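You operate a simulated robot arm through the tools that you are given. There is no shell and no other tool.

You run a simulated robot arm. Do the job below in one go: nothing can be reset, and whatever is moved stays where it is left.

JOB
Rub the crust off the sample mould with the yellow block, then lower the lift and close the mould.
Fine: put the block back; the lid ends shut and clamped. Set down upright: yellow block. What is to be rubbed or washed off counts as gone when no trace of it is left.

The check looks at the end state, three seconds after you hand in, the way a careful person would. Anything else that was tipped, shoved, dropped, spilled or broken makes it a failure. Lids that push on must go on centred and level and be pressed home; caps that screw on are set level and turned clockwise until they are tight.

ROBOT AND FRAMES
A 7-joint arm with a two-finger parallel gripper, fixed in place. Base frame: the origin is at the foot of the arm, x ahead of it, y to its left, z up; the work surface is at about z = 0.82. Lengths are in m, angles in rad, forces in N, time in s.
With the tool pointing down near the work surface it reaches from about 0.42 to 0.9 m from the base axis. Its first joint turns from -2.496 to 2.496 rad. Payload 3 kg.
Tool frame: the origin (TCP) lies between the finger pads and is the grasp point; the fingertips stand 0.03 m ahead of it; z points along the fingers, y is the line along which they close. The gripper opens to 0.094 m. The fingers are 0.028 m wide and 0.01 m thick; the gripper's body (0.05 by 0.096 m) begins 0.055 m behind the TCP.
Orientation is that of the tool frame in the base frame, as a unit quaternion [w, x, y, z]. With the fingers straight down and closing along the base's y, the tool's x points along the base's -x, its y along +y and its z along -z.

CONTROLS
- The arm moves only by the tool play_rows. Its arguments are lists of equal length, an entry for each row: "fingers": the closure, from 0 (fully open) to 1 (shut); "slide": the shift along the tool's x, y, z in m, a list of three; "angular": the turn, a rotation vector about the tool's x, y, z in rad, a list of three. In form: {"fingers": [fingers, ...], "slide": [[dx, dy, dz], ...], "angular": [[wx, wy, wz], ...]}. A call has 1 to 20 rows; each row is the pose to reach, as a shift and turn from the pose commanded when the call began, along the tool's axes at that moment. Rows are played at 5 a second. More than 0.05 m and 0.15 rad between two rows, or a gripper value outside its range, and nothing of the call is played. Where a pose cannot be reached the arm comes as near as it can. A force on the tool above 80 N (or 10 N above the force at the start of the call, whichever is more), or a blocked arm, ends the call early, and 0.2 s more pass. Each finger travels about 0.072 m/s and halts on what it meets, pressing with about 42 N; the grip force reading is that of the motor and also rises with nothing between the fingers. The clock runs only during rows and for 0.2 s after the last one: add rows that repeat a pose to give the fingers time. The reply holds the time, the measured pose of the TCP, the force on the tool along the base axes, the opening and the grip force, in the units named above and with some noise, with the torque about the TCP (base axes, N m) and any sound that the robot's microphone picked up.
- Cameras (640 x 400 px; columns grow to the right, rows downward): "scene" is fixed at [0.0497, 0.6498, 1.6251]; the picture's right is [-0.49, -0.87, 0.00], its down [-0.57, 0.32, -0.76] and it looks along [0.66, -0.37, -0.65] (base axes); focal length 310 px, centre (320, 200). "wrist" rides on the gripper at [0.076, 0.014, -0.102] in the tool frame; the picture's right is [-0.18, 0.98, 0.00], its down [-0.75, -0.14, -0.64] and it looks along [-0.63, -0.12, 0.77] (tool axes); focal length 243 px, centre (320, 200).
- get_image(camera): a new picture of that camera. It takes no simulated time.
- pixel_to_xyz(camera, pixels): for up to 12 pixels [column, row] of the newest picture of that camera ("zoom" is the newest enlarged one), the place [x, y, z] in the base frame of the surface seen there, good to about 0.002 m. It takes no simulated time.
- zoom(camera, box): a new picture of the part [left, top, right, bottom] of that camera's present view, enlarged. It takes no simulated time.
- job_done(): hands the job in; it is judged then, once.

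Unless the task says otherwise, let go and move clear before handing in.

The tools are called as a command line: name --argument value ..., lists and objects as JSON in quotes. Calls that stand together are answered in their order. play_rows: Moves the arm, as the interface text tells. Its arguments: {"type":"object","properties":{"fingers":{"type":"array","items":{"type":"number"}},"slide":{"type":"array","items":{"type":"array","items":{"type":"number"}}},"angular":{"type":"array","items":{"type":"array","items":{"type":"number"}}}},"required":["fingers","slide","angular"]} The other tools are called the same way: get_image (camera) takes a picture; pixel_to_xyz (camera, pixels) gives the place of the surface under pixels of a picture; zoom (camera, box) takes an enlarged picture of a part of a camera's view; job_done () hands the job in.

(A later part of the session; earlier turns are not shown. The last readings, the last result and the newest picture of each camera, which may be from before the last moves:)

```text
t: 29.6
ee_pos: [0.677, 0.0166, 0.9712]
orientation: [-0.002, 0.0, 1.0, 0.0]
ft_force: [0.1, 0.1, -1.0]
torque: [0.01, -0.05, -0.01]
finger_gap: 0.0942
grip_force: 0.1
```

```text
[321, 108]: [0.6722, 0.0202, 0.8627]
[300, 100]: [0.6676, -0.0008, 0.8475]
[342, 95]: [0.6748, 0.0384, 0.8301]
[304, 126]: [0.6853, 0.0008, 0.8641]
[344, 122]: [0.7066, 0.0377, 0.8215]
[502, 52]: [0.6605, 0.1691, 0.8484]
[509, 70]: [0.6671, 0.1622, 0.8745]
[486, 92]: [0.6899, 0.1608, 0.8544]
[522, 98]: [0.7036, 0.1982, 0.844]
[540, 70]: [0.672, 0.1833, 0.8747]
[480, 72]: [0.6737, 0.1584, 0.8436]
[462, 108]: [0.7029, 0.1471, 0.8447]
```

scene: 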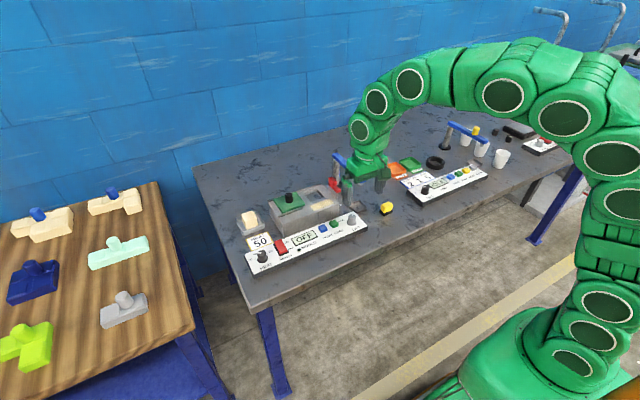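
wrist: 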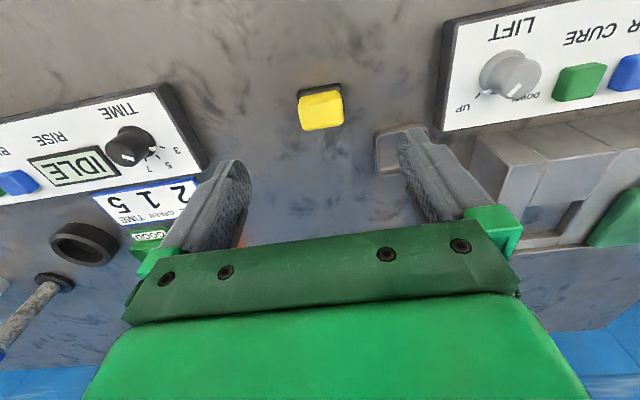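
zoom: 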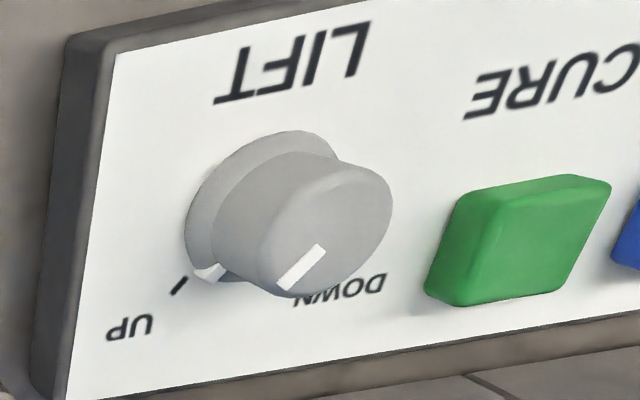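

I'll move above the knob for a straighter view.

play_rows --fingers '[0, 0, 0, 0, 0, 0, 0]' --slide '[[0, 0, -0.03], [0, 0.03, -0.06], [0, 0.07, -0.06], [0, 0.11, -0.06], [-0.01, 0.14, -0.06], [-0.02, 0.15, -0.05], [-0.02, 0.15, -0.05]]' --angular '[[0, 0, 0], [0, 0, 0], [0, 0, 0], [0, 0, 0], [0, 0, 0], [0, 0, 0], [0, 0, 0]]'

get_image --camera "wrist"

zoom --camera "wrist" --box '[260, 0, 400, 105]'

```text
t: 31.2
ee_pos: [0.6976, 0.1666, 1.0191]
orientation: [0.0, 0.0, 1.0, 0.0]
ft_force: [-0.7, 0.9, -0.6]
torque: [-0.01, -0.02, -0.01]
finger_gap: 0.094
grip_force: 0.1
```

```text
taken
```

wrist: 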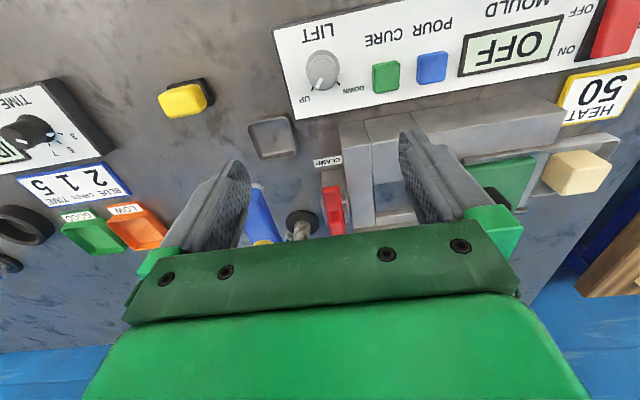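

```text
3.81 times, centred on (330, 52) of wrist
```

zoom: 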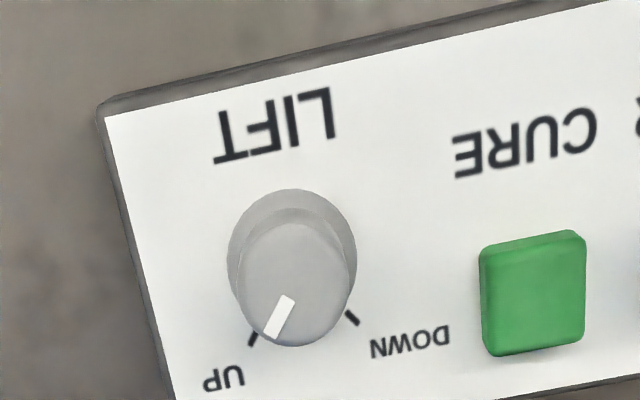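

pixel_to_xyz --camera "zoom" --pixels '[[240, 285], [354, 270], [293, 235], [298, 340], [253, 340], [352, 318], [288, 300], [268, 333], [230, 265], [293, 194], [325, 220], [296, 285]]'

```text
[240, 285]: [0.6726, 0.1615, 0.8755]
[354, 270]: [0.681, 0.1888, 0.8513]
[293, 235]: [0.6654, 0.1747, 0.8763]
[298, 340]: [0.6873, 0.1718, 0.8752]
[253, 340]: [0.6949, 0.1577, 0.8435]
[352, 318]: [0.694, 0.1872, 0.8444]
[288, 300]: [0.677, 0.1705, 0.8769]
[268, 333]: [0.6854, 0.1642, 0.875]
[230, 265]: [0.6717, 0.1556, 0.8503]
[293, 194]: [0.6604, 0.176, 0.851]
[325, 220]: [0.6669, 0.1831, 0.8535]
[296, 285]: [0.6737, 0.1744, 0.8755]
```

The knob centre is about (0.676, 0.173), with UP at -40° and DOWN at +40° about the vertical, so it must turn about 80° counter-clockwise seen from above. I'll check the neighbouring CURE button's height before gripping.

pixel_to_xyz --camera "zoom" --pixels '[[482, 290], [488, 350], [530, 290], [584, 280], [250, 270], [346, 262], [345, 285], [243, 300], [292, 222], [302, 345], [110, 130], [170, 390]]'

```text
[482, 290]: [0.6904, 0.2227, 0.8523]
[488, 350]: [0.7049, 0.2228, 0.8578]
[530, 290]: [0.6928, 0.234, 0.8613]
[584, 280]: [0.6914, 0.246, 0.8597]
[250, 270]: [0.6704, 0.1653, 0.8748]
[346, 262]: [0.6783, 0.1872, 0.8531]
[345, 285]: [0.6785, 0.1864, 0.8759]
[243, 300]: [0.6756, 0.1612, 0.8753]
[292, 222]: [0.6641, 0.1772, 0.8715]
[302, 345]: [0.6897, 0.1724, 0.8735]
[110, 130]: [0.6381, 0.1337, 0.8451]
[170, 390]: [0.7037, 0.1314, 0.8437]
```

The CURE button is 5 cm from the knob centre, so half-closed fingers will clear it. I'll go above the knob with the gripper pre-turned -40° so the turn is symmetric.

play_rows --fingers '[0.2, 0.45, 0.45, 0.45, 0.45, 0.45, 0.45]' --slide '[[0.005, 0.001, 0.0], [0.01, 0.003, 0.01], [0.015, 0.005, 0.02], [0.021, 0.007, 0.04], [0.021, 0.007, 0.06], [0.021, 0.007, 0.08], [0.021, 0.007, 0.08]]' --angular '[[0, 0, 0.14], [0, 0, 0.28], [0, 0, 0.42], [0, 0, 0.56], [0, 0, 0.7], [0, 0, 0.7], [0, 0, 0.7]]'

get_image --camera "wrist"

zoom --camera "scene" --box '[300, 150, 420, 240]'

```text
t: 32.8
ee_pos: [0.6776, 0.1745, 0.9407]
orientation: [0.0, 0.343, 0.939, 0.0]
ft_force: [0.1, 0.4, -0.1]
torque: [0.05, -0.03, 0.02]
finger_gap: 0.0516
grip_force: 0.0
```

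```text
taken
```

wrist: 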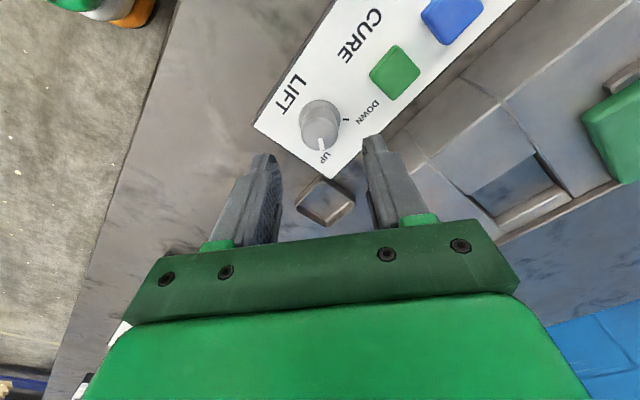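

```text
4.44 times, centred on (360, 195) of scene
```

zoom: 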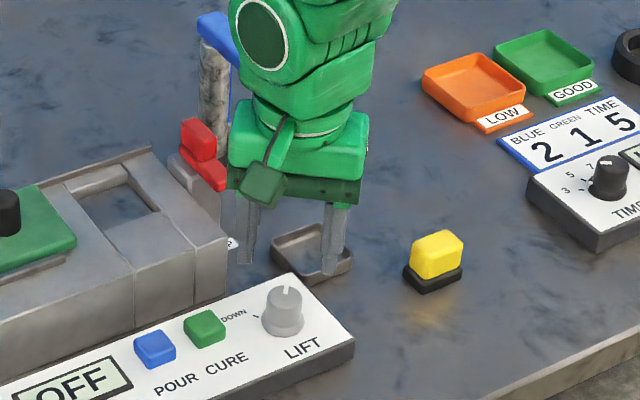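

zoom --camera "wrist" --box '[280, 80, 400, 170]'

pixel_to_xyz --camera "zoom" --pixels '[[140, 210], [295, 210], [215, 160], [215, 285], [215, 220], [160, 270], [270, 270], [205, 290], [205, 340]]'

```text
4.44 times, centred on (340, 125) of wrist
```

zoom: 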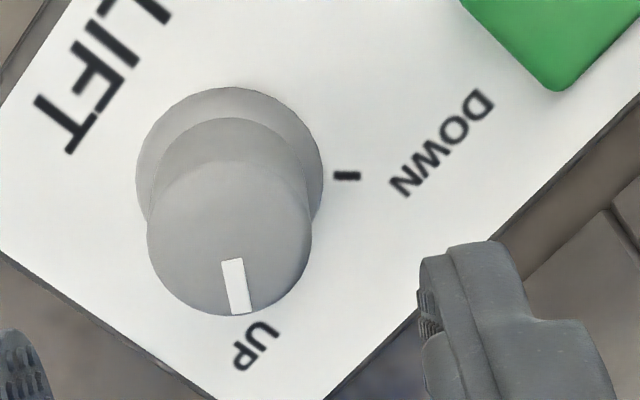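

```text
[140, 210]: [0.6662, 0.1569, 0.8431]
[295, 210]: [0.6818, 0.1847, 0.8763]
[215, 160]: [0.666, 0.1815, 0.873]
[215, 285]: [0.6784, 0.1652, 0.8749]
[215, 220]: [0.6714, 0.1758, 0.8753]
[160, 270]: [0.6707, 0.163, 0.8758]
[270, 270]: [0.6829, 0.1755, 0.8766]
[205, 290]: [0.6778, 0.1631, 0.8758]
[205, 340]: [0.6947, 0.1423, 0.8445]
```

The knob's top is centred near (0.6755, 0.174). I'll descend to TCP z≈0.887 and close on it.

play_rows --fingers '[0.45, 0.45, 0.45, 0.45, 0.7, 1, 1, 1]' --slide '[[0.001, -0.001, 0.02], [0.001, -0.001, 0.04], [0.001, -0.001, 0.052], [0.001, -0.001, 0.054], [0.001, -0.001, 0.054], [0.001, -0.001, 0.054], [0.001, -0.001, 0.054], [0.001, -0.001, 0.054]]' --angular '[[0, 0, 0], [0, 0, 0], [0, 0, 0], [0, 0, 0], [0, 0, 0], [0, 0, 0], [0, 0, 0], [0, 0, 0]]'

zoom --camera "scene" --box '[300, 150, 420, 240]'

get_image --camera "wrist"

```text
t: 34.6
ee_pos: [0.6757, 0.1749, 0.8874]
orientation: [0.001, 0.343, 0.939, 0.001]
ft_force: [24.2, 22.1, -12.8]
torque: [0.03, -0.54, 0.09]
finger_gap: 0.0278
grip_force: 45.1
```

```text
4.44 times, centred on (360, 195) of scene
```

zoom: 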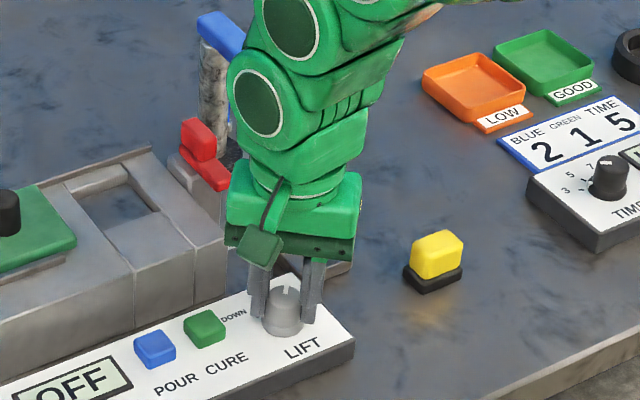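

```text
taken
```

wrist: 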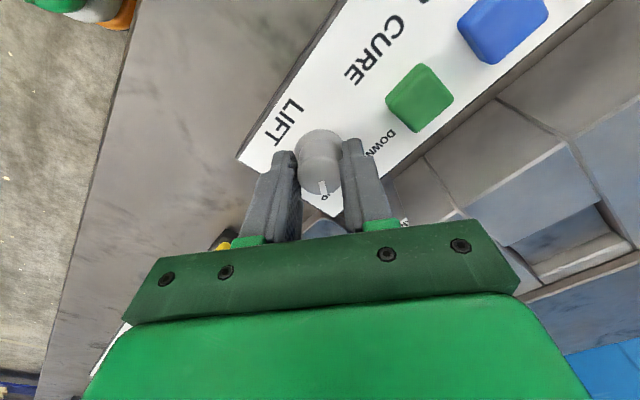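

The knob is held (gap 0.0278) but the tool feels about 33 N along its +y, so the knob lies slightly to +y of my centre. I'll shift by 1.5 mm in +y to ease it.

play_rows --fingers '[1, 1]' --slide '[[0, 0.0015, 0], [0, 0.0015, 0]]' --angular '[[0, 0, 0], [0, 0, 0]]'

```text
t: 35.2
ee_pos: [0.6769, 0.1747, 0.8867]
orientation: [0.0, 0.343, 0.939, -0.001]
ft_force: [6.3, 7.9, 1.4]
torque: [0.5, -0.44, 0.02]
finger_gap: 0.0276
grip_force: 45.2
```

Force is down to about 10 N. Now I'll turn the tool by 1.4 rad counter-clockwise seen from above (tool z negative).

play_rows --fingers '[1, 1, 1, 1, 1, 1, 1, 1, 1, 1, 1]' --slide '[[0, 0.0005, 0], [0, 0.0005, 0], [0, 0.0005, 0], [0, 0.0005, 0], [0, 0.0005, 0], [0, 0.0005, 0], [0, 0.0005, 0], [0, 0.0005, 0], [0, 0.0005, 0], [0, 0.0005, 0], [0, 0.0005, 0]]' --angular '[[0, 0, -0.14], [0, 0, -0.28], [0, 0, -0.42], [0, 0, -0.56], [0, 0, -0.7], [0, 0, -0.84], [0, 0, -0.98], [0, 0, -1.12], [0, 0, -1.26], [0, 0, -1.4], [0, 0, -1.4]]'

get_image --camera "wrist"

zoom --camera "scene" --box '[270, 150, 390, 240]'

```text
t: 37.6
ee_pos: [0.678, 0.1731, 0.8868]
orientation: [0.0, -0.344, 0.939, -0.002]
ft_force: [17.2, -62.4, 1.5]
torque: [-0.73, -0.5, -0.5]
finger_gap: 0.0276
grip_force: 45.0
```

```text
taken
```

wrist: 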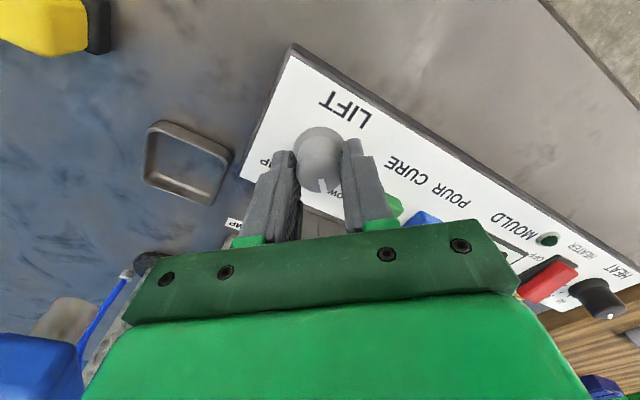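

```text
4.44 times, centred on (330, 195) of scene
```

zoom: 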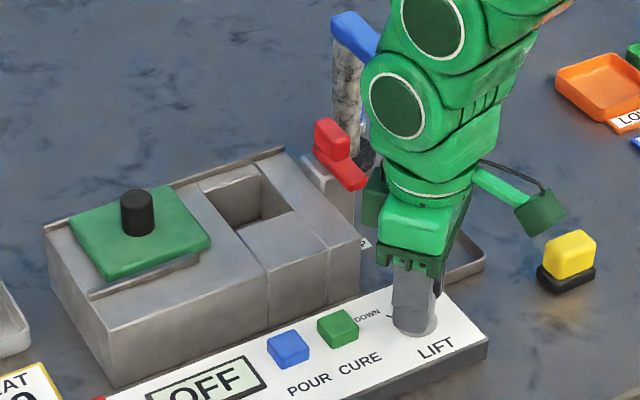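

The lift went down: the cavity at zoom (245,205) is now deep. There's a sideways load of 65 N, so I'll ease the tool back along it, then open and rise to check the pointer.

play_rows --fingers '[1, 1, 1, 0.8, 0.45, 0.45, 0.45, 0.45, 0.45, 0.45]' --slide '[[0.001, -0.0015, 0], [0.0015, -0.003, 0], [0.0015, -0.003, 0], [0.0015, -0.003, 0], [0.0015, -0.003, 0], [0.0015, -0.003, 0], [0.0015, -0.003, -0.02], [0.0015, -0.003, -0.06], [0.0015, -0.003, -0.1], [0.0015, -0.003, -0.1]]' --angular '[[0, 0, 0], [0, 0, 0], [0, 0, 0], [0, 0, 0], [0, 0, 0], [0, 0, 0], [0, 0, 0], [0, 0, 0], [0, 0, 0], [0, 0, 0]]'

get_image --camera "wrist"

zoom --camera "scene" --box '[270, 150, 390, 240]'

```text
t: 39.8
ee_pos: [0.6766, 0.1711, 0.987]
orientation: [-0.002, -0.343, 0.939, 0.001]
ft_force: [-0.2, 0.8, -0.2]
torque: [-0.01, -0.02, -0.02]
finger_gap: 0.0516
grip_force: 0.0
```

```text
taken
```

wrist: 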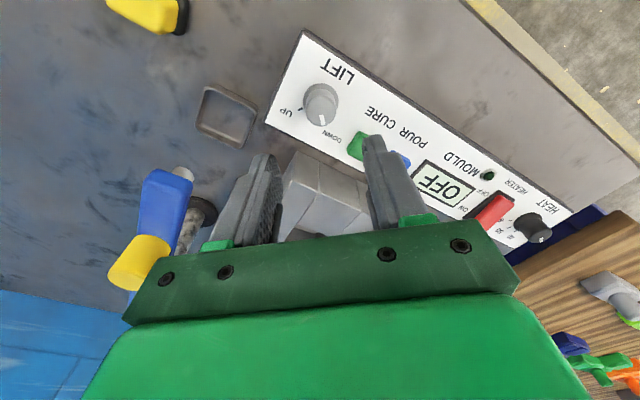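

```text
4.44 times, centred on (330, 195) of scene
```

zoom: 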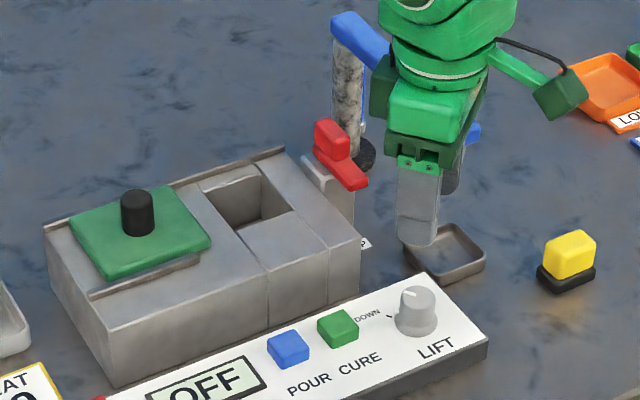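

zoom --camera "wrist" --box '[260, 60, 400, 165]'

zoom --camera "scene" --box '[325, 195, 385, 240]'

```text
3.81 times, centred on (330, 112) of wrist
```

zoom: 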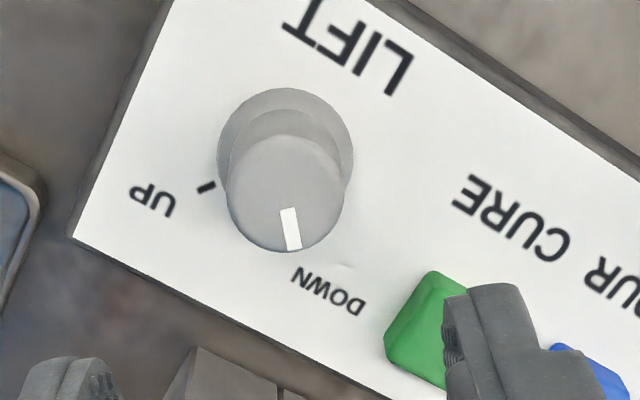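

```text
8.89 times, centred on (355, 218) of scene
```

zoom: 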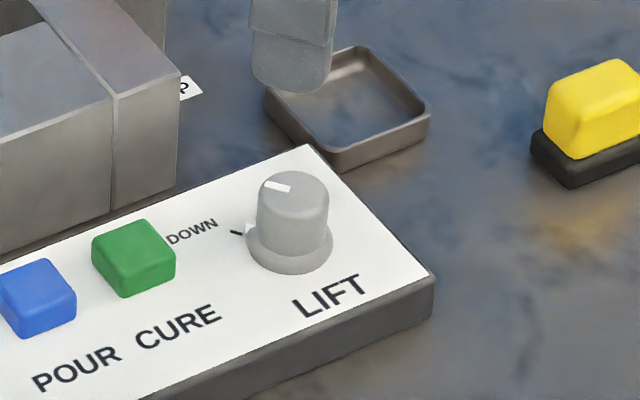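

The LIFT pointer now stands at the DOWN tick, and the cavity is deep. I'll rise, turn the tool back straight and look at the lid and clamp closely.

pixel_to_xyz --camera "scene" --pixels '[[311, 197], [314, 199], [318, 198]]'

play_rows --fingers '[0.45, 0.45, 0.2, 0, 0, 0, 0]' --slide '[[0, 0, -0.03], [0, 0, -0.06], [-0.03, -0.008, -0.073], [-0.06, -0.016, -0.073], [-0.09, -0.024, -0.073], [-0.11, -0.0288, -0.073], [-0.11, -0.0288, -0.073]]' --angular '[[0, 0, 0.12], [0, 0, 0.24], [0, 0, 0.36], [0, 0, 0.48], [0, 0, 0.6], [0, 0, 0.7], [0, 0, 0.7]]'

get_image --camera "wrist"

zoom --camera "wrist" --box '[230, 30, 450, 170]'

```text
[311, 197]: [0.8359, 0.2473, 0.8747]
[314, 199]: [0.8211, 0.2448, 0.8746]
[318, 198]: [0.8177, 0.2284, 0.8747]
```

```text
t: 41.4
ee_pos: [0.7819, 0.2217, 1.0607]
orientation: [0.0, 0.0, 1.0, 0.0]
ft_force: [0.5, 0.0, 0.2]
torque: [-0.05, -0.01, -0.02]
finger_gap: 0.094
grip_force: 0.0
```

```text
taken
```

wrist: 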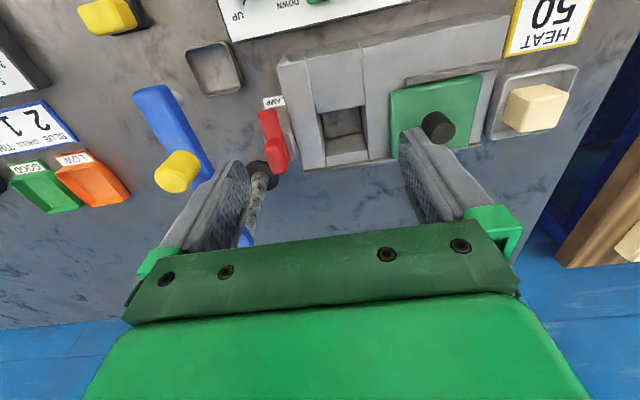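

```text
2.86 times, centred on (340, 100) of wrist
```

zoom: 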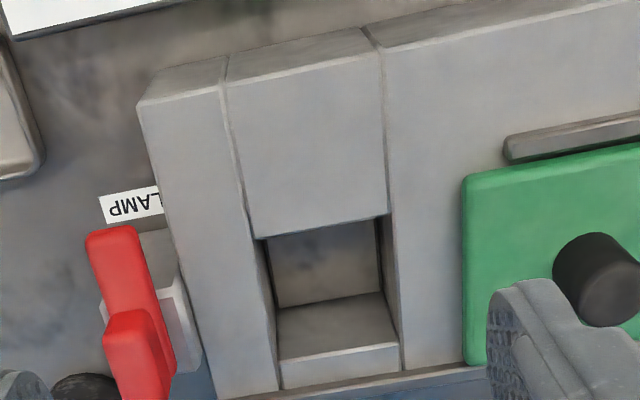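

pixel_to_xyz --camera "wrist" --pixels '[[341, 118], [343, 128], [343, 145], [320, 115], [362, 108], [365, 150], [270, 115], [280, 155], [290, 135], [262, 118], [276, 145], [436, 125]]'

pixel_to_xyz --camera "zoom" --pixels '[[310, 260], [330, 330], [340, 365], [265, 240], [385, 220], [465, 190], [470, 355], [190, 330], [170, 270], [130, 240], [145, 345], [105, 240]]'

```text
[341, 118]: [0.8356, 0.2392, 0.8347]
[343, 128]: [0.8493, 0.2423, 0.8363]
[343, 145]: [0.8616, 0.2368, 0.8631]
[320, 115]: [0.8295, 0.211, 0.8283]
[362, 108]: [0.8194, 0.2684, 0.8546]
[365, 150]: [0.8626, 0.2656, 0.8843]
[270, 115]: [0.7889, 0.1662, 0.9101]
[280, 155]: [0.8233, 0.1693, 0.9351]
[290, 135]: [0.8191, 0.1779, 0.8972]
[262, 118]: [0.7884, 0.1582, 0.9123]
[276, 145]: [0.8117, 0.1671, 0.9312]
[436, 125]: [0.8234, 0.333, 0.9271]
```

```text
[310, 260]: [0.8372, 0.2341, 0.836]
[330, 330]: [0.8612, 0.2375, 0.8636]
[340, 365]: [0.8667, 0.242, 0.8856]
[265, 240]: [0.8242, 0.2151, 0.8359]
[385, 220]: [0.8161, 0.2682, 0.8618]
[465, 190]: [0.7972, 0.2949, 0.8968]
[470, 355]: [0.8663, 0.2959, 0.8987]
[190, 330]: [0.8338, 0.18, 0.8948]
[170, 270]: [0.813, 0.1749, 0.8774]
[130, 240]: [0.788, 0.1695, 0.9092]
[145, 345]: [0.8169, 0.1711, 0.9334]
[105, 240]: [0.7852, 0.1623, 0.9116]
```

The lift plate is now at z≈0.836 (it was 0.877), so it's down. I'll go closer to the clamp to understand how it swings.

play_rows --fingers '[0.3, 0.6, 0.8, 0.8, 0.8]' --slide '[[-0.02, -0.01, 0], [-0.04, -0.02, 0.01], [-0.055, -0.03, 0.03], [-0.055, -0.03, 0.035], [-0.055, -0.03, 0.035]]' --angular '[[0, 0, 0], [0, 0, 0], [0, 0, 0], [0, 0, 0], [0, 0, 0]]'

get_image --camera "wrist"

zoom --camera "wrist" --box '[230, 20, 430, 150]'

zoom --camera "scene" --box '[300, 160, 370, 215]'

```text
t: 42.6
ee_pos: [0.836, 0.19, 1.0247]
orientation: [0.0, 0.001, 1.0, 0.0]
ft_force: [0.1, -0.1, 0.0]
torque: [-0.02, -0.01, 0.0]
finger_gap: 0.0188
grip_force: 0.0
```

```text
taken
```

wrist: 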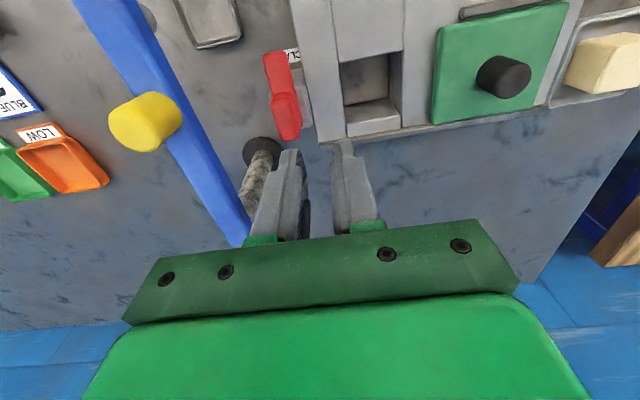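

```text
3.08 times, centred on (330, 85) of wrist
```

zoom: 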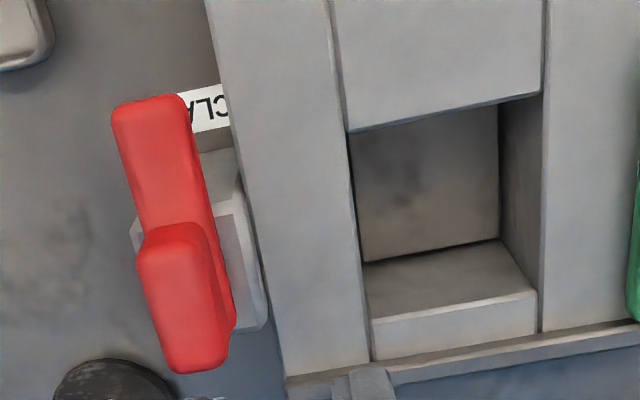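

```text
7.27 times, centred on (335, 188) of scene
```

zoom: 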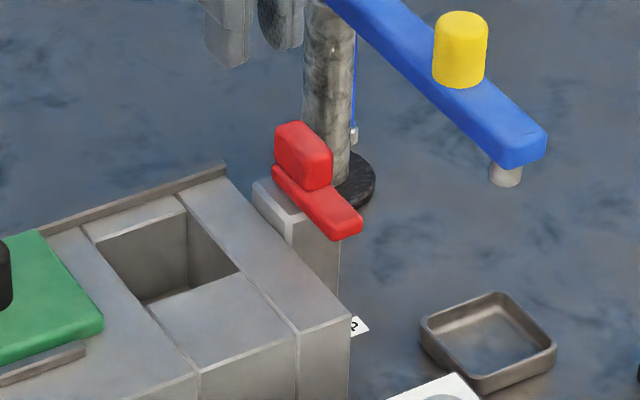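

pixel_to_xyz --camera "wrist" --pixels '[[300, 92], [310, 120], [303, 70], [272, 93], [268, 58], [288, 55], [278, 98], [294, 95], [283, 132], [300, 128], [288, 112], [300, 140]]'

pixel_to_xyz --camera "zoom" --pixels '[[330, 135], [300, 155], [290, 185], [345, 225], [345, 215], [310, 205], [270, 190], [258, 200], [295, 215], [330, 250], [305, 160], [318, 180]]'

```text
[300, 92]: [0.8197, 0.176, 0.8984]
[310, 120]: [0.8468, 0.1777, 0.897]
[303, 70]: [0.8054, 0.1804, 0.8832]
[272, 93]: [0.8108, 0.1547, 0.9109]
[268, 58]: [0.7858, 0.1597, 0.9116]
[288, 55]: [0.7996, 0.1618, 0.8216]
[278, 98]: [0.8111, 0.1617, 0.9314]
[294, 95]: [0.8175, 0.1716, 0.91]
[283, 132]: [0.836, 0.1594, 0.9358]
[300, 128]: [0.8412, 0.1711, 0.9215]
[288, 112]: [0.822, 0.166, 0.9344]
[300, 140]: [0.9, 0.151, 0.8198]
```

```text
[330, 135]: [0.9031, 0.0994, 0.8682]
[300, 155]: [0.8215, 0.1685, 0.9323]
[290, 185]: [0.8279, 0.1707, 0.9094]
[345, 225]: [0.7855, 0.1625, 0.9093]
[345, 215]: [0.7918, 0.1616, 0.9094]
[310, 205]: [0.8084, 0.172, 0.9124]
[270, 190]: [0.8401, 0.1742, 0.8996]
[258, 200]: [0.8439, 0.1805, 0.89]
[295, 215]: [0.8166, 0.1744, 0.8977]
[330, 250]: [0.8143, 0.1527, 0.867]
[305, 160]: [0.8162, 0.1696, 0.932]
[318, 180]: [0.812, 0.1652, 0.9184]
```

The clamp is a lever on a post at about (0.83, 0.166): the bar points toward -x and the handle on top (x 0.811–0.84, y 0.158–0.172, top 0.935) is the pivot end. Now I'll measure the lid and its knob precisely.

zoom --camera "wrist" --box '[420, 0, 600, 140]'

pixel_to_xyz --camera "zoom" --pixels '[[80, 115], [65, 425], [210, 270], [390, 240], [310, 185], [330, 240], [330, 290], [290, 320], [230, 240], [130, 60], [60, 300], [450, 300]]'

```text
2.86 times, centred on (510, 70) of wrist
```

zoom: 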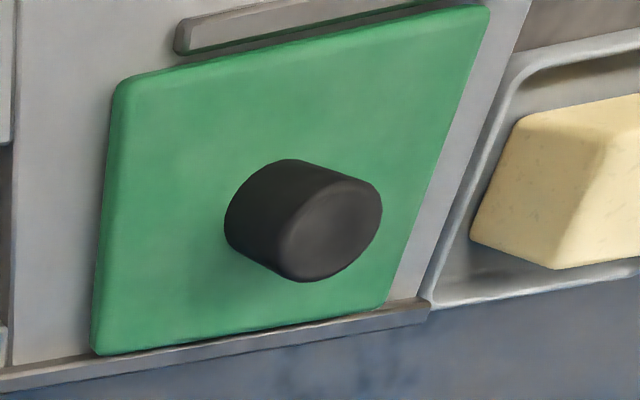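

```text
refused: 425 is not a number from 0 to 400
```

pixel_to_xyz --camera "zoom" --pixels '[[120, 90], [100, 345], [475, 20], [375, 300], [330, 230], [295, 255], [375, 210], [330, 185], [325, 275], [232, 230], [105, 200], [420, 170]]'

pixel_to_xyz --camera "zoom" --pixels '[[190, 370], [190, 350], [250, 35], [250, 60], [20, 330], [185, 55]]'

```text
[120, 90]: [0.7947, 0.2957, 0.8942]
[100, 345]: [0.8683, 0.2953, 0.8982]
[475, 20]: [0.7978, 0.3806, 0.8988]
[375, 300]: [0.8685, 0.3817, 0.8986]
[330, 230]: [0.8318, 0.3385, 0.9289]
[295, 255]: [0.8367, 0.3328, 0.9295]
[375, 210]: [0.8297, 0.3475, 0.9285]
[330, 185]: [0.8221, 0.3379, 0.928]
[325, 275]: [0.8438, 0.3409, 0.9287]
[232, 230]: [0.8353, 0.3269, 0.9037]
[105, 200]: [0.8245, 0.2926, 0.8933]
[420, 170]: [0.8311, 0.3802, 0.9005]
```

```text
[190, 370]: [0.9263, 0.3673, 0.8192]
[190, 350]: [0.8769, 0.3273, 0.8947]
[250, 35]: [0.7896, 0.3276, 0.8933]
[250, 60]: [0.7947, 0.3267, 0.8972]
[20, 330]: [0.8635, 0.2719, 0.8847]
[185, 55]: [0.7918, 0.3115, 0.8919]
```

The lid is centred at about (0.832, 0.338), its knob there too (top z 0.929), and the cavity centre is y≈0.2395, so it must slide about -0.0985 in y. I'll move over the lid's knob with the fingers partly open.

play_rows --fingers '[0.6, 0.45, 0.45, 0.45, 0.45, 0.45, 0.45]' --slide '[[0, 0.035, 0], [0.001, 0.07, 0], [0.002, 0.11, 0], [0.003, 0.148, 0.01], [0.003, 0.148, 0.03], [0.003, 0.148, 0.04], [0.003, 0.148, 0.04]]' --angular '[[0, 0, 0], [0, 0, 0], [0, 0, 0], [0, 0, 0], [0, 0, 0], [0, 0, 0], [0, 0, 0]]'

get_image --camera "wrist"

zoom --camera "scene" --box '[240, 140, 380, 245]'

```text
t: 44.2
ee_pos: [0.8243, 0.3362, 0.9909]
orientation: [0.001, 0.0, 1.0, 0.001]
ft_force: [-0.7, -0.4, -0.2]
torque: [0.01, 0.03, -0.01]
finger_gap: 0.0518
grip_force: 0.1
out of reach, approached as far as the arm can: row 3, 4, 5, 6, 7
```

```text
taken
```

wrist: 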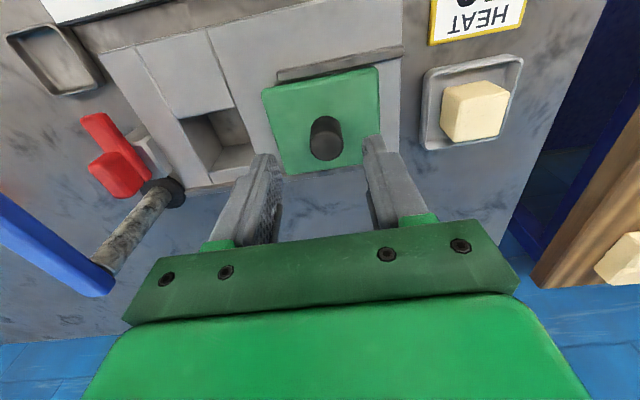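

```text
3.81 times, centred on (310, 192) of scene
```

zoom: 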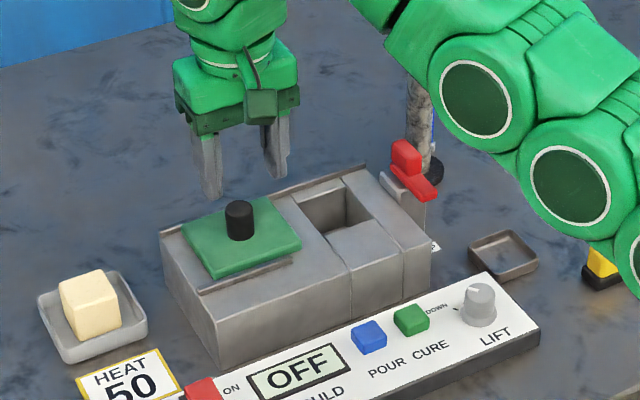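

The arm is slightly short of reach at this height (x 0.824 versus 0.833). The pads are 28 mm wide, so the knob still falls between them. I'll lower partly and see whether reach improves.

play_rows --fingers '[0.45, 0.45, 0.45, 0.45]' --slide '[[0, 0.0, 0.015], [0, 0.0, 0.03], [0, 0, 0.035], [0, 0, 0.035]]' --angular '[[0, 0, 0], [0, 0, 0], [0, 0, 0], [0, 0, 0]]'

get_image --camera "wrist"

zoom --camera "scene" --box '[240, 160, 340, 235]'

```text
t: 45.2
ee_pos: [0.8248, 0.3378, 0.9546]
orientation: [-0.001, 0.0, 1.0, 0.0]
ft_force: [-0.2, 0.4, 0.6]
torque: [-0.01, 0.03, 0.01]
finger_gap: 0.0518
grip_force: 0.2
```

```text
taken
```

wrist: 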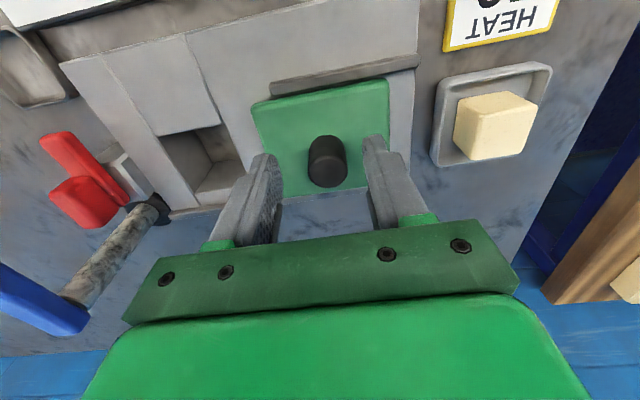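

```text
5.33 times, centred on (290, 198) of scene
```

zoom: 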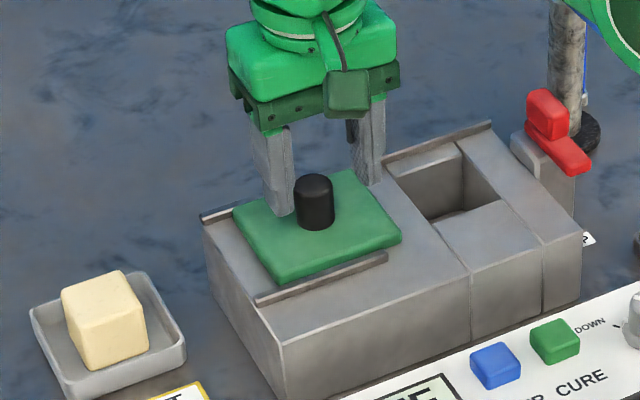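

At this height no reach warning came. I'll try shifting 8 mm further in +x.

play_rows --fingers '[0.45, 0.45, 0.45]' --slide '[[-0.004, 0.0, 0.005], [-0.008, 0.0, 0.01], [-0.008, 0, 0.01]]' --angular '[[0, 0, 0], [0, 0, 0], [0, 0, 0]]'

```text
t: 46.0
ee_pos: [0.8337, 0.3365, 0.9449]
orientation: [-0.001, 0.0, 1.0, 0.0]
ft_force: [0.3, 0.0, 0.7]
torque: [0.01, 0.01, -0.01]
finger_gap: 0.0517
grip_force: 0.0
```

Reach is fine here: TCP at (0.8337, 0.3365). I'll lower to TCP z≈0.932 (tips 5 mm above the lid) and close on the knob.

play_rows --fingers '[0.45, 0.45, 0.45, 0.7, 1, 1, 1]' --slide '[[0, 0.0, 0.007], [0, 0.0, 0.012], [0, 0, 0.012], [0, 0, 0.012], [0, 0, 0.012], [0, 0, 0.012], [0, 0, 0.012]]' --angular '[[0, 0, 0], [0, 0, 0], [0, 0, 0], [0, 0, 0], [0, 0, 0], [0, 0, 0], [0, 0, 0]]'

zoom --camera "scene" --box '[240, 160, 340, 235]'

get_image --camera "wrist"

```text
t: 47.6
ee_pos: [0.8326, 0.3363, 0.934]
orientation: [0.0, 0.0, 1.0, 0.0]
ft_force: [-1.9, 1.9, 5.1]
torque: [-0.95, 0.05, -0.02]
finger_gap: 0.0254
grip_force: 44.4
```

```text
5.33 times, centred on (290, 198) of scene
```

zoom: 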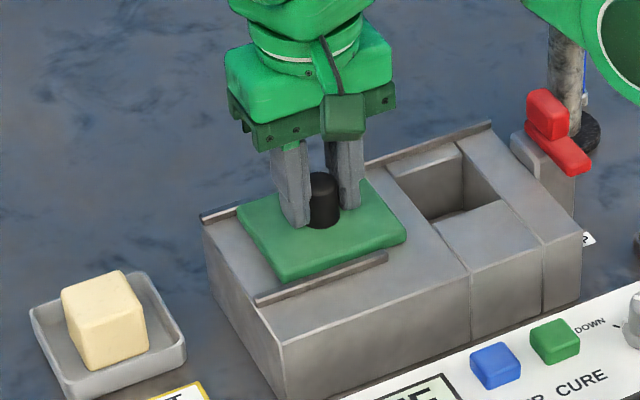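

```text
taken
```

wrist: 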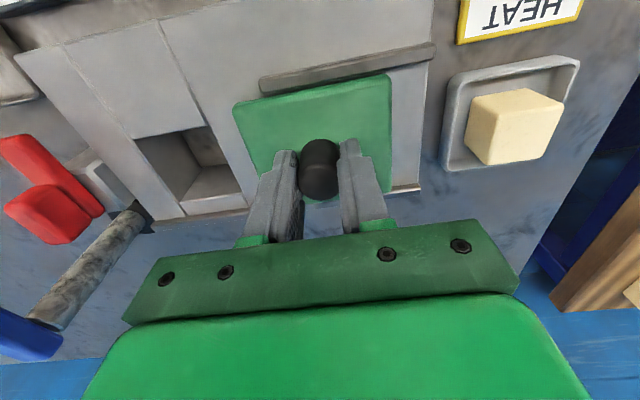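

The lid knob is held (gap 0.0254) with little side force. I'll slide the lid 5 cm in -y and look at the force.

play_rows --fingers '[1, 1, 1, 1, 1, 1]' --slide '[[0, -0.01, 0], [0, -0.02, 0], [0, -0.03, 0], [0, -0.04, 0], [0, -0.05, 0], [0, -0.05, 0]]' --angular '[[0, 0, 0], [0, 0, 0], [0, 0, 0], [0, 0, 0], [0, 0, 0], [0, 0, 0]]'

zoom --camera "scene" --box '[250, 160, 350, 235]'

get_image --camera "wrist"

```text
t: 49.0
ee_pos: [0.8331, 0.2862, 0.933]
orientation: [-0.001, 0.002, 1.0, 0.0]
ft_force: [4.2, -0.4, -10.0]
torque: [0.68, -0.47, -0.1]
finger_gap: 0.0254
grip_force: 45.2
```

```text
5.33 times, centred on (300, 198) of scene
```

zoom: 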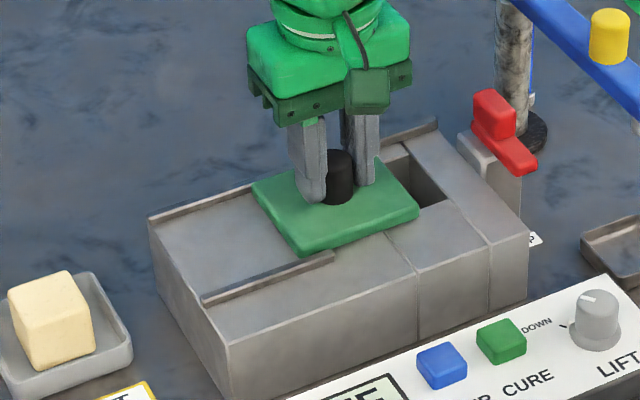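

```text
taken
```

wrist: 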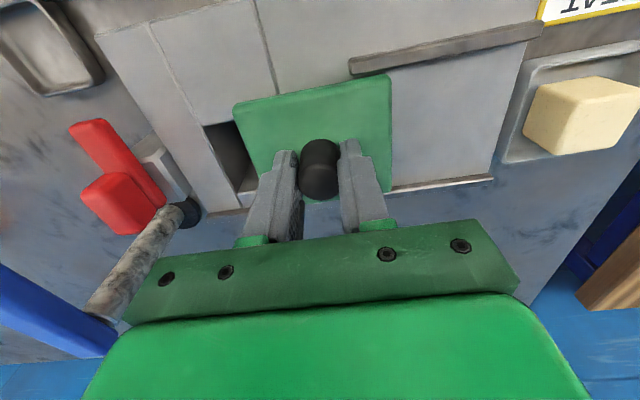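

The lid slides along level and straight. I'll continue 4 cm, then creep the rest while watching for a stop.

play_rows --fingers '[1, 1, 1, 1, 1]' --slide '[[0, -0.01, 0.0005], [0, -0.02, 0.0005], [0, -0.03, 0.0005], [0, -0.04, 0.0005], [0, -0.04, 0.0005]]' --angular '[[0, 0, 0], [0, 0, 0], [0, 0, 0], [0, 0, 0], [0, 0, 0]]'

zoom --camera "scene" --box '[270, 150, 370, 225]'

get_image --camera "wrist"

```text
t: 50.2
ee_pos: [0.8329, 0.247, 0.9333]
orientation: [0.0, 0.0, 1.0, 0.0]
ft_force: [-2.1, -1.4, 1.0]
torque: [0.19, -0.33, 0.11]
finger_gap: 0.0255
grip_force: 44.6
```

```text
5.33 times, centred on (320, 188) of scene
```

zoom: 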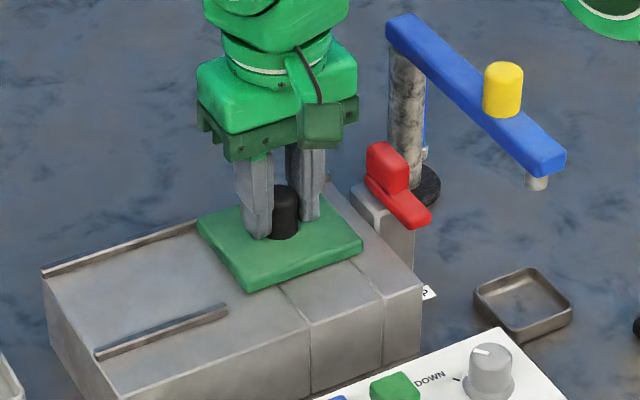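

```text
taken
```

wrist: 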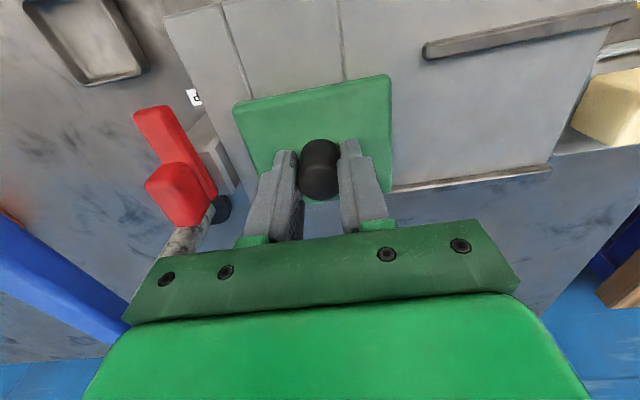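

play_rows --fingers '[1, 1, 1, 1, 1]' --slide '[[0, -0.002, 0], [0, -0.004, 0], [0, -0.006, 0], [0, -0.0075, 0], [0, -0.0075, 0]]' --angular '[[0, 0, 0], [0, 0, 0], [0, 0, 0], [0, 0, 0], [0, 0, 0]]'

get_image --camera "wrist"

zoom --camera "scene" --box '[270, 150, 370, 225]'

```text
t: 51.4
ee_pos: [0.8319, 0.2399, 0.9332]
orientation: [0.002, -0.001, 1.0, 0.001]
ft_force: [-2.4, 9.3, 6.8]
torque: [-0.4, 0.19, 0.05]
finger_gap: 0.0253
grip_force: 45.2
```

```text
taken
```

wrist: 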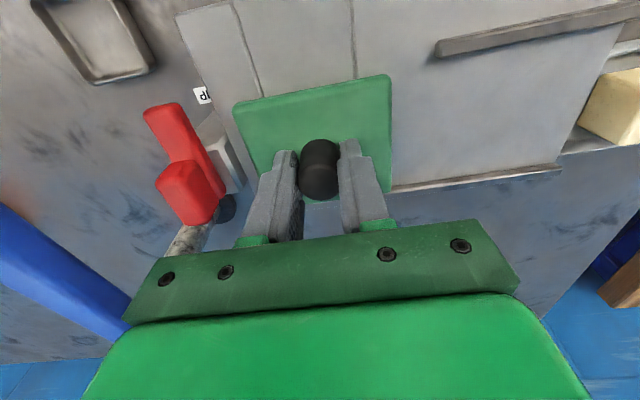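

```text
5.33 times, centred on (320, 188) of scene
```

zoom: 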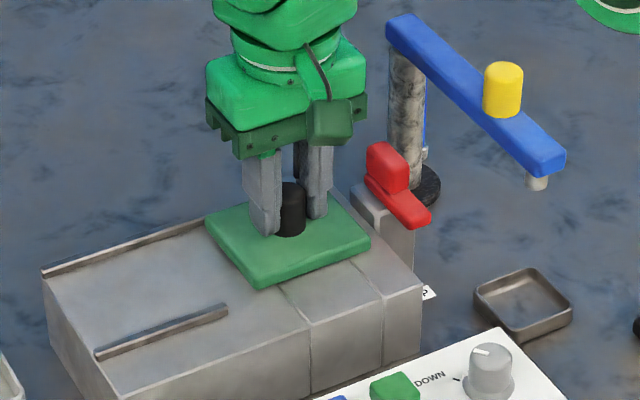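

At y=0.240 a +9 N push-back appeared, perhaps the stop. I'll creep another 1.5 mm to tell.

play_rows --fingers '[1, 1, 1]' --slide '[[0, -0.001, 0], [0, -0.0015, 0], [0, -0.0015, 0]]' --angular '[[0, 0, 0], [0, 0, 0], [0, 0, 0]]'

```text
t: 52.2
ee_pos: [0.8315, 0.2402, 0.9335]
orientation: [0.001, 0.0, 1.0, 0.001]
ft_force: [7.9, 34.2, 7.4]
torque: [0.1, -0.55, 0.13]
finger_gap: 0.0253
grip_force: 44.8
```

It is against a firm stop (34 N, y stays at 0.240), so the lid is fully over the cavity. I'll relieve the push, open and rise, then look.

play_rows --fingers '[1, 0.8, 0.5, 0.45, 0.45, 0.45, 0.45, 0.45, 0.45]' --slide '[[0, 0.0015, 0], [0, 0.0015, 0], [0, 0.0015, 0], [0, 0.0015, 0], [0, 0.0015, 0], [0, 0.0015, -0.02], [0, 0.0015, -0.05], [0, 0.0015, -0.09], [0, 0.0015, -0.09]]' --angular '[[0, 0, 0], [0, 0, 0], [0, 0, 0], [0, 0, 0], [0, 0, 0], [0, 0, 0], [0, 0, 0], [0, 0, 0], [0, 0, 0]]'

get_image --camera "wrist"

zoom --camera "wrist" --box '[220, 20, 420, 150]'

zoom --camera "scene" --box '[290, 160, 370, 220]'

```text
t: 54.2
ee_pos: [0.8323, 0.2376, 1.0227]
orientation: [0.0, 0.0, 1.0, 0.0]
ft_force: [0.1, 0.3, -0.7]
torque: [0.0, -0.02, 0.03]
finger_gap: 0.0517
grip_force: 0.0
```

```text
taken
```

wrist: 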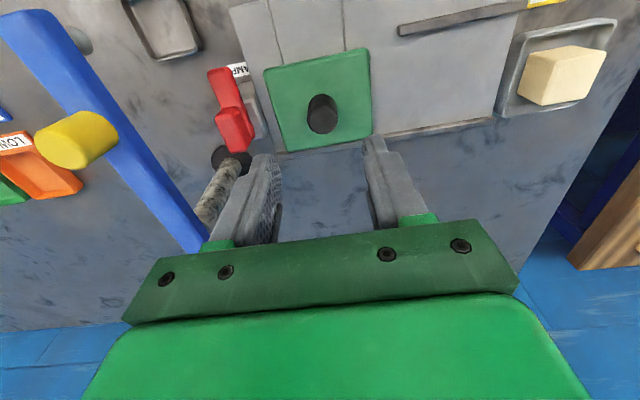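

```text
3.08 times, centred on (320, 85) of wrist
```

zoom: 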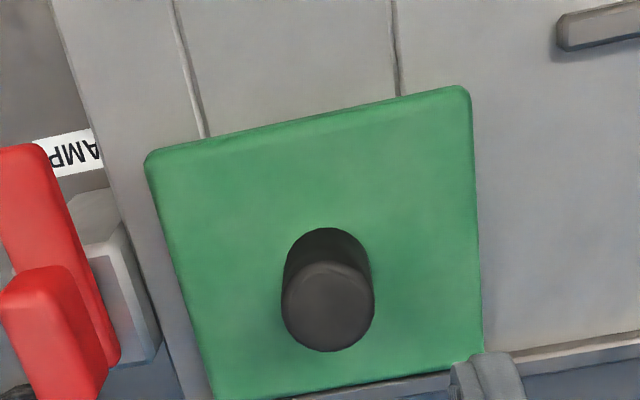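

```text
6.67 times, centred on (330, 190) of scene
```

zoom: 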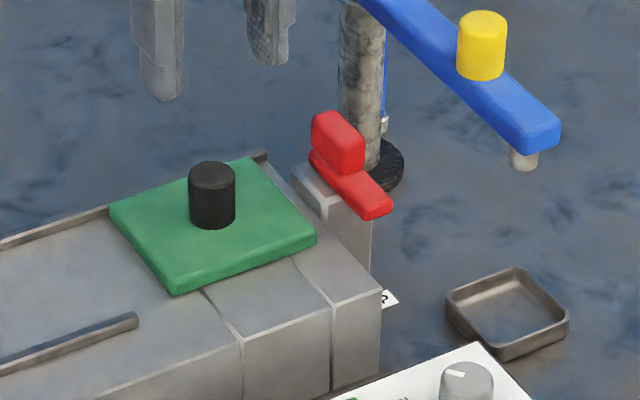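

pixel_to_xyz --camera "zoom" --pixels '[[180, 230], [300, 205], [340, 135], [376, 205], [345, 215], [318, 155], [330, 135], [310, 160], [325, 180], [360, 175], [340, 170], [310, 185]]'

pixel_to_xyz --camera "wrist" --pixels '[[270, 72], [368, 52], [286, 148], [374, 130], [322, 118], [212, 72], [228, 70], [218, 118], [238, 110], [228, 148], [251, 140], [262, 130]]'

```text
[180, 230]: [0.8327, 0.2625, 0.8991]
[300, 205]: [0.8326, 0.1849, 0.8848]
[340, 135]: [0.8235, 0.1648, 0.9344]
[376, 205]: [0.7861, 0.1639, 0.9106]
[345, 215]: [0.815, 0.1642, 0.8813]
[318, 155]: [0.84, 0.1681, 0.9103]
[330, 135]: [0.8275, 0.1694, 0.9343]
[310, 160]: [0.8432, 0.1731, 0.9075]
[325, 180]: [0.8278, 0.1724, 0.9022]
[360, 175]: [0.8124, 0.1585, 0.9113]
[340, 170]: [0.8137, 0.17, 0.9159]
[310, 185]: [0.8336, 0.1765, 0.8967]
```

```text
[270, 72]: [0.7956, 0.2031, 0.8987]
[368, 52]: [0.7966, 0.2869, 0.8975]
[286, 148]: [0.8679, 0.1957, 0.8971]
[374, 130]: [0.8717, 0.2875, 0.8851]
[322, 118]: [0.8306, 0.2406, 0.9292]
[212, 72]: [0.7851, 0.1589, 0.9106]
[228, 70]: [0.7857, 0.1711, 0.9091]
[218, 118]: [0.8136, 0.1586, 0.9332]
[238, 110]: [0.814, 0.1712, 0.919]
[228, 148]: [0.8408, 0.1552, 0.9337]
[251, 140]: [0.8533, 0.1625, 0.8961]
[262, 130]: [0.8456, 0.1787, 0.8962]
```

The lid now covers the cavity squarely (y 0.197–0.286, x 0.795–0.871). Next is the clamp: the bar has to swing 90° clockwise (seen from above) over the lid. First I'll test, high above the clamp, that the wrist can turn that far.

play_rows --fingers '[0.5, 0.6, 0.6, 0.6, 0.6, 0.6, 0.6, 0.6, 0.6, 0.6, 0.6, 0.6]' --slide '[[0, 0, -0.01], [0.001, -0.01, -0.02], [0.002, -0.02, -0.02], [0.003, -0.035, -0.02], [0.005, -0.05, -0.02], [0.005, -0.06, -0.02], [0.005, -0.073, -0.02], [0.005, -0.073, -0.02], [0.005, -0.073, -0.02], [0.005, -0.073, -0.02], [0.005, -0.073, -0.02], [0.005, -0.073, -0.02]]' --angular '[[0, 0, 0.143], [0, 0, 0.286], [0, 0, 0.429], [0, 0, 0.572], [0, 0, 0.715], [0, 0, 0.858], [0, 0, 1.0], [0, 0, 1.143], [0, 0, 1.286], [0, 0, 1.429], [0, 0, 1.57], [0, 0, 1.57]]'

get_image --camera "wrist"

zoom --camera "scene" --box '[290, 140, 390, 215]'

```text
t: 56.8
ee_pos: [0.8288, 0.165, 1.0432]
orientation: [0.0, 0.707, 0.708, 0.0]
ft_force: [0.5, 0.2, -0.3]
torque: [0.0, 0.01, -0.01]
finger_gap: 0.0374
grip_force: 0.1
```

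```text
taken
```

wrist: 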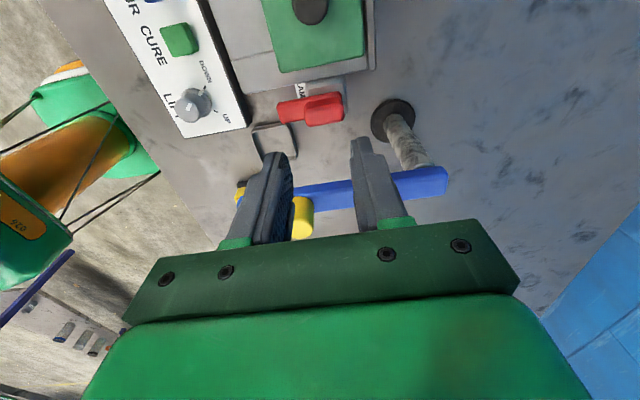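

```text
5.33 times, centred on (340, 178) of scene
```

zoom: 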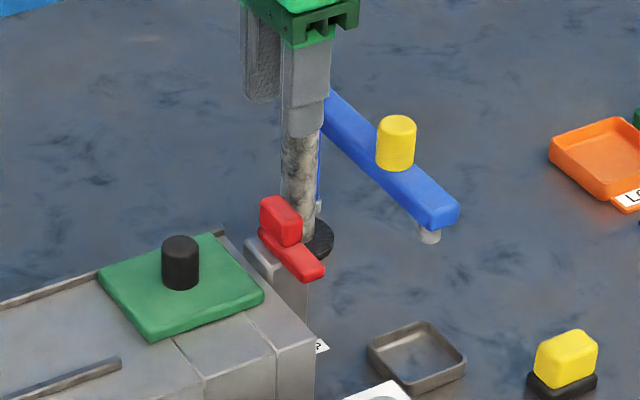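

The -90° orientation is reachable. From here I'll measure the clamp again more accurately.

zoom --camera "wrist" --box '[260, 60, 370, 140]'

pixel_to_xyz --camera "zoom" --pixels '[[120, 250], [230, 275], [120, 310], [260, 250], [460, 200], [470, 290], [270, 330], [360, 270], [500, 260], [440, 120], [490, 130], [330, 165]]'

```text
5.00 times, centred on (315, 100) of wrist
```

zoom: 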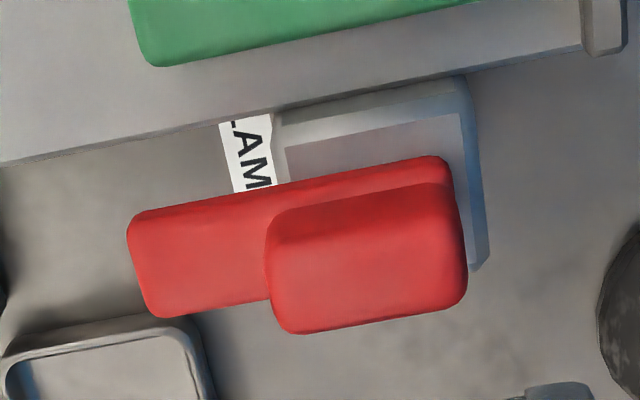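

```text
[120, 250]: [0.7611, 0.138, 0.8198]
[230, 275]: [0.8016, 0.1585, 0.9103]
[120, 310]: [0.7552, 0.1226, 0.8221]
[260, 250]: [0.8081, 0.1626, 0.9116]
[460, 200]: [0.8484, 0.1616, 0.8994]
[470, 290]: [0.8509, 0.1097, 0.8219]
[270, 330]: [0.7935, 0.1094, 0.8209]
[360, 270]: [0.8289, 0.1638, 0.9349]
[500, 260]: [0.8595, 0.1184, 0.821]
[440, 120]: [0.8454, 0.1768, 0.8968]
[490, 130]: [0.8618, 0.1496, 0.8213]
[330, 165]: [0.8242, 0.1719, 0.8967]
```

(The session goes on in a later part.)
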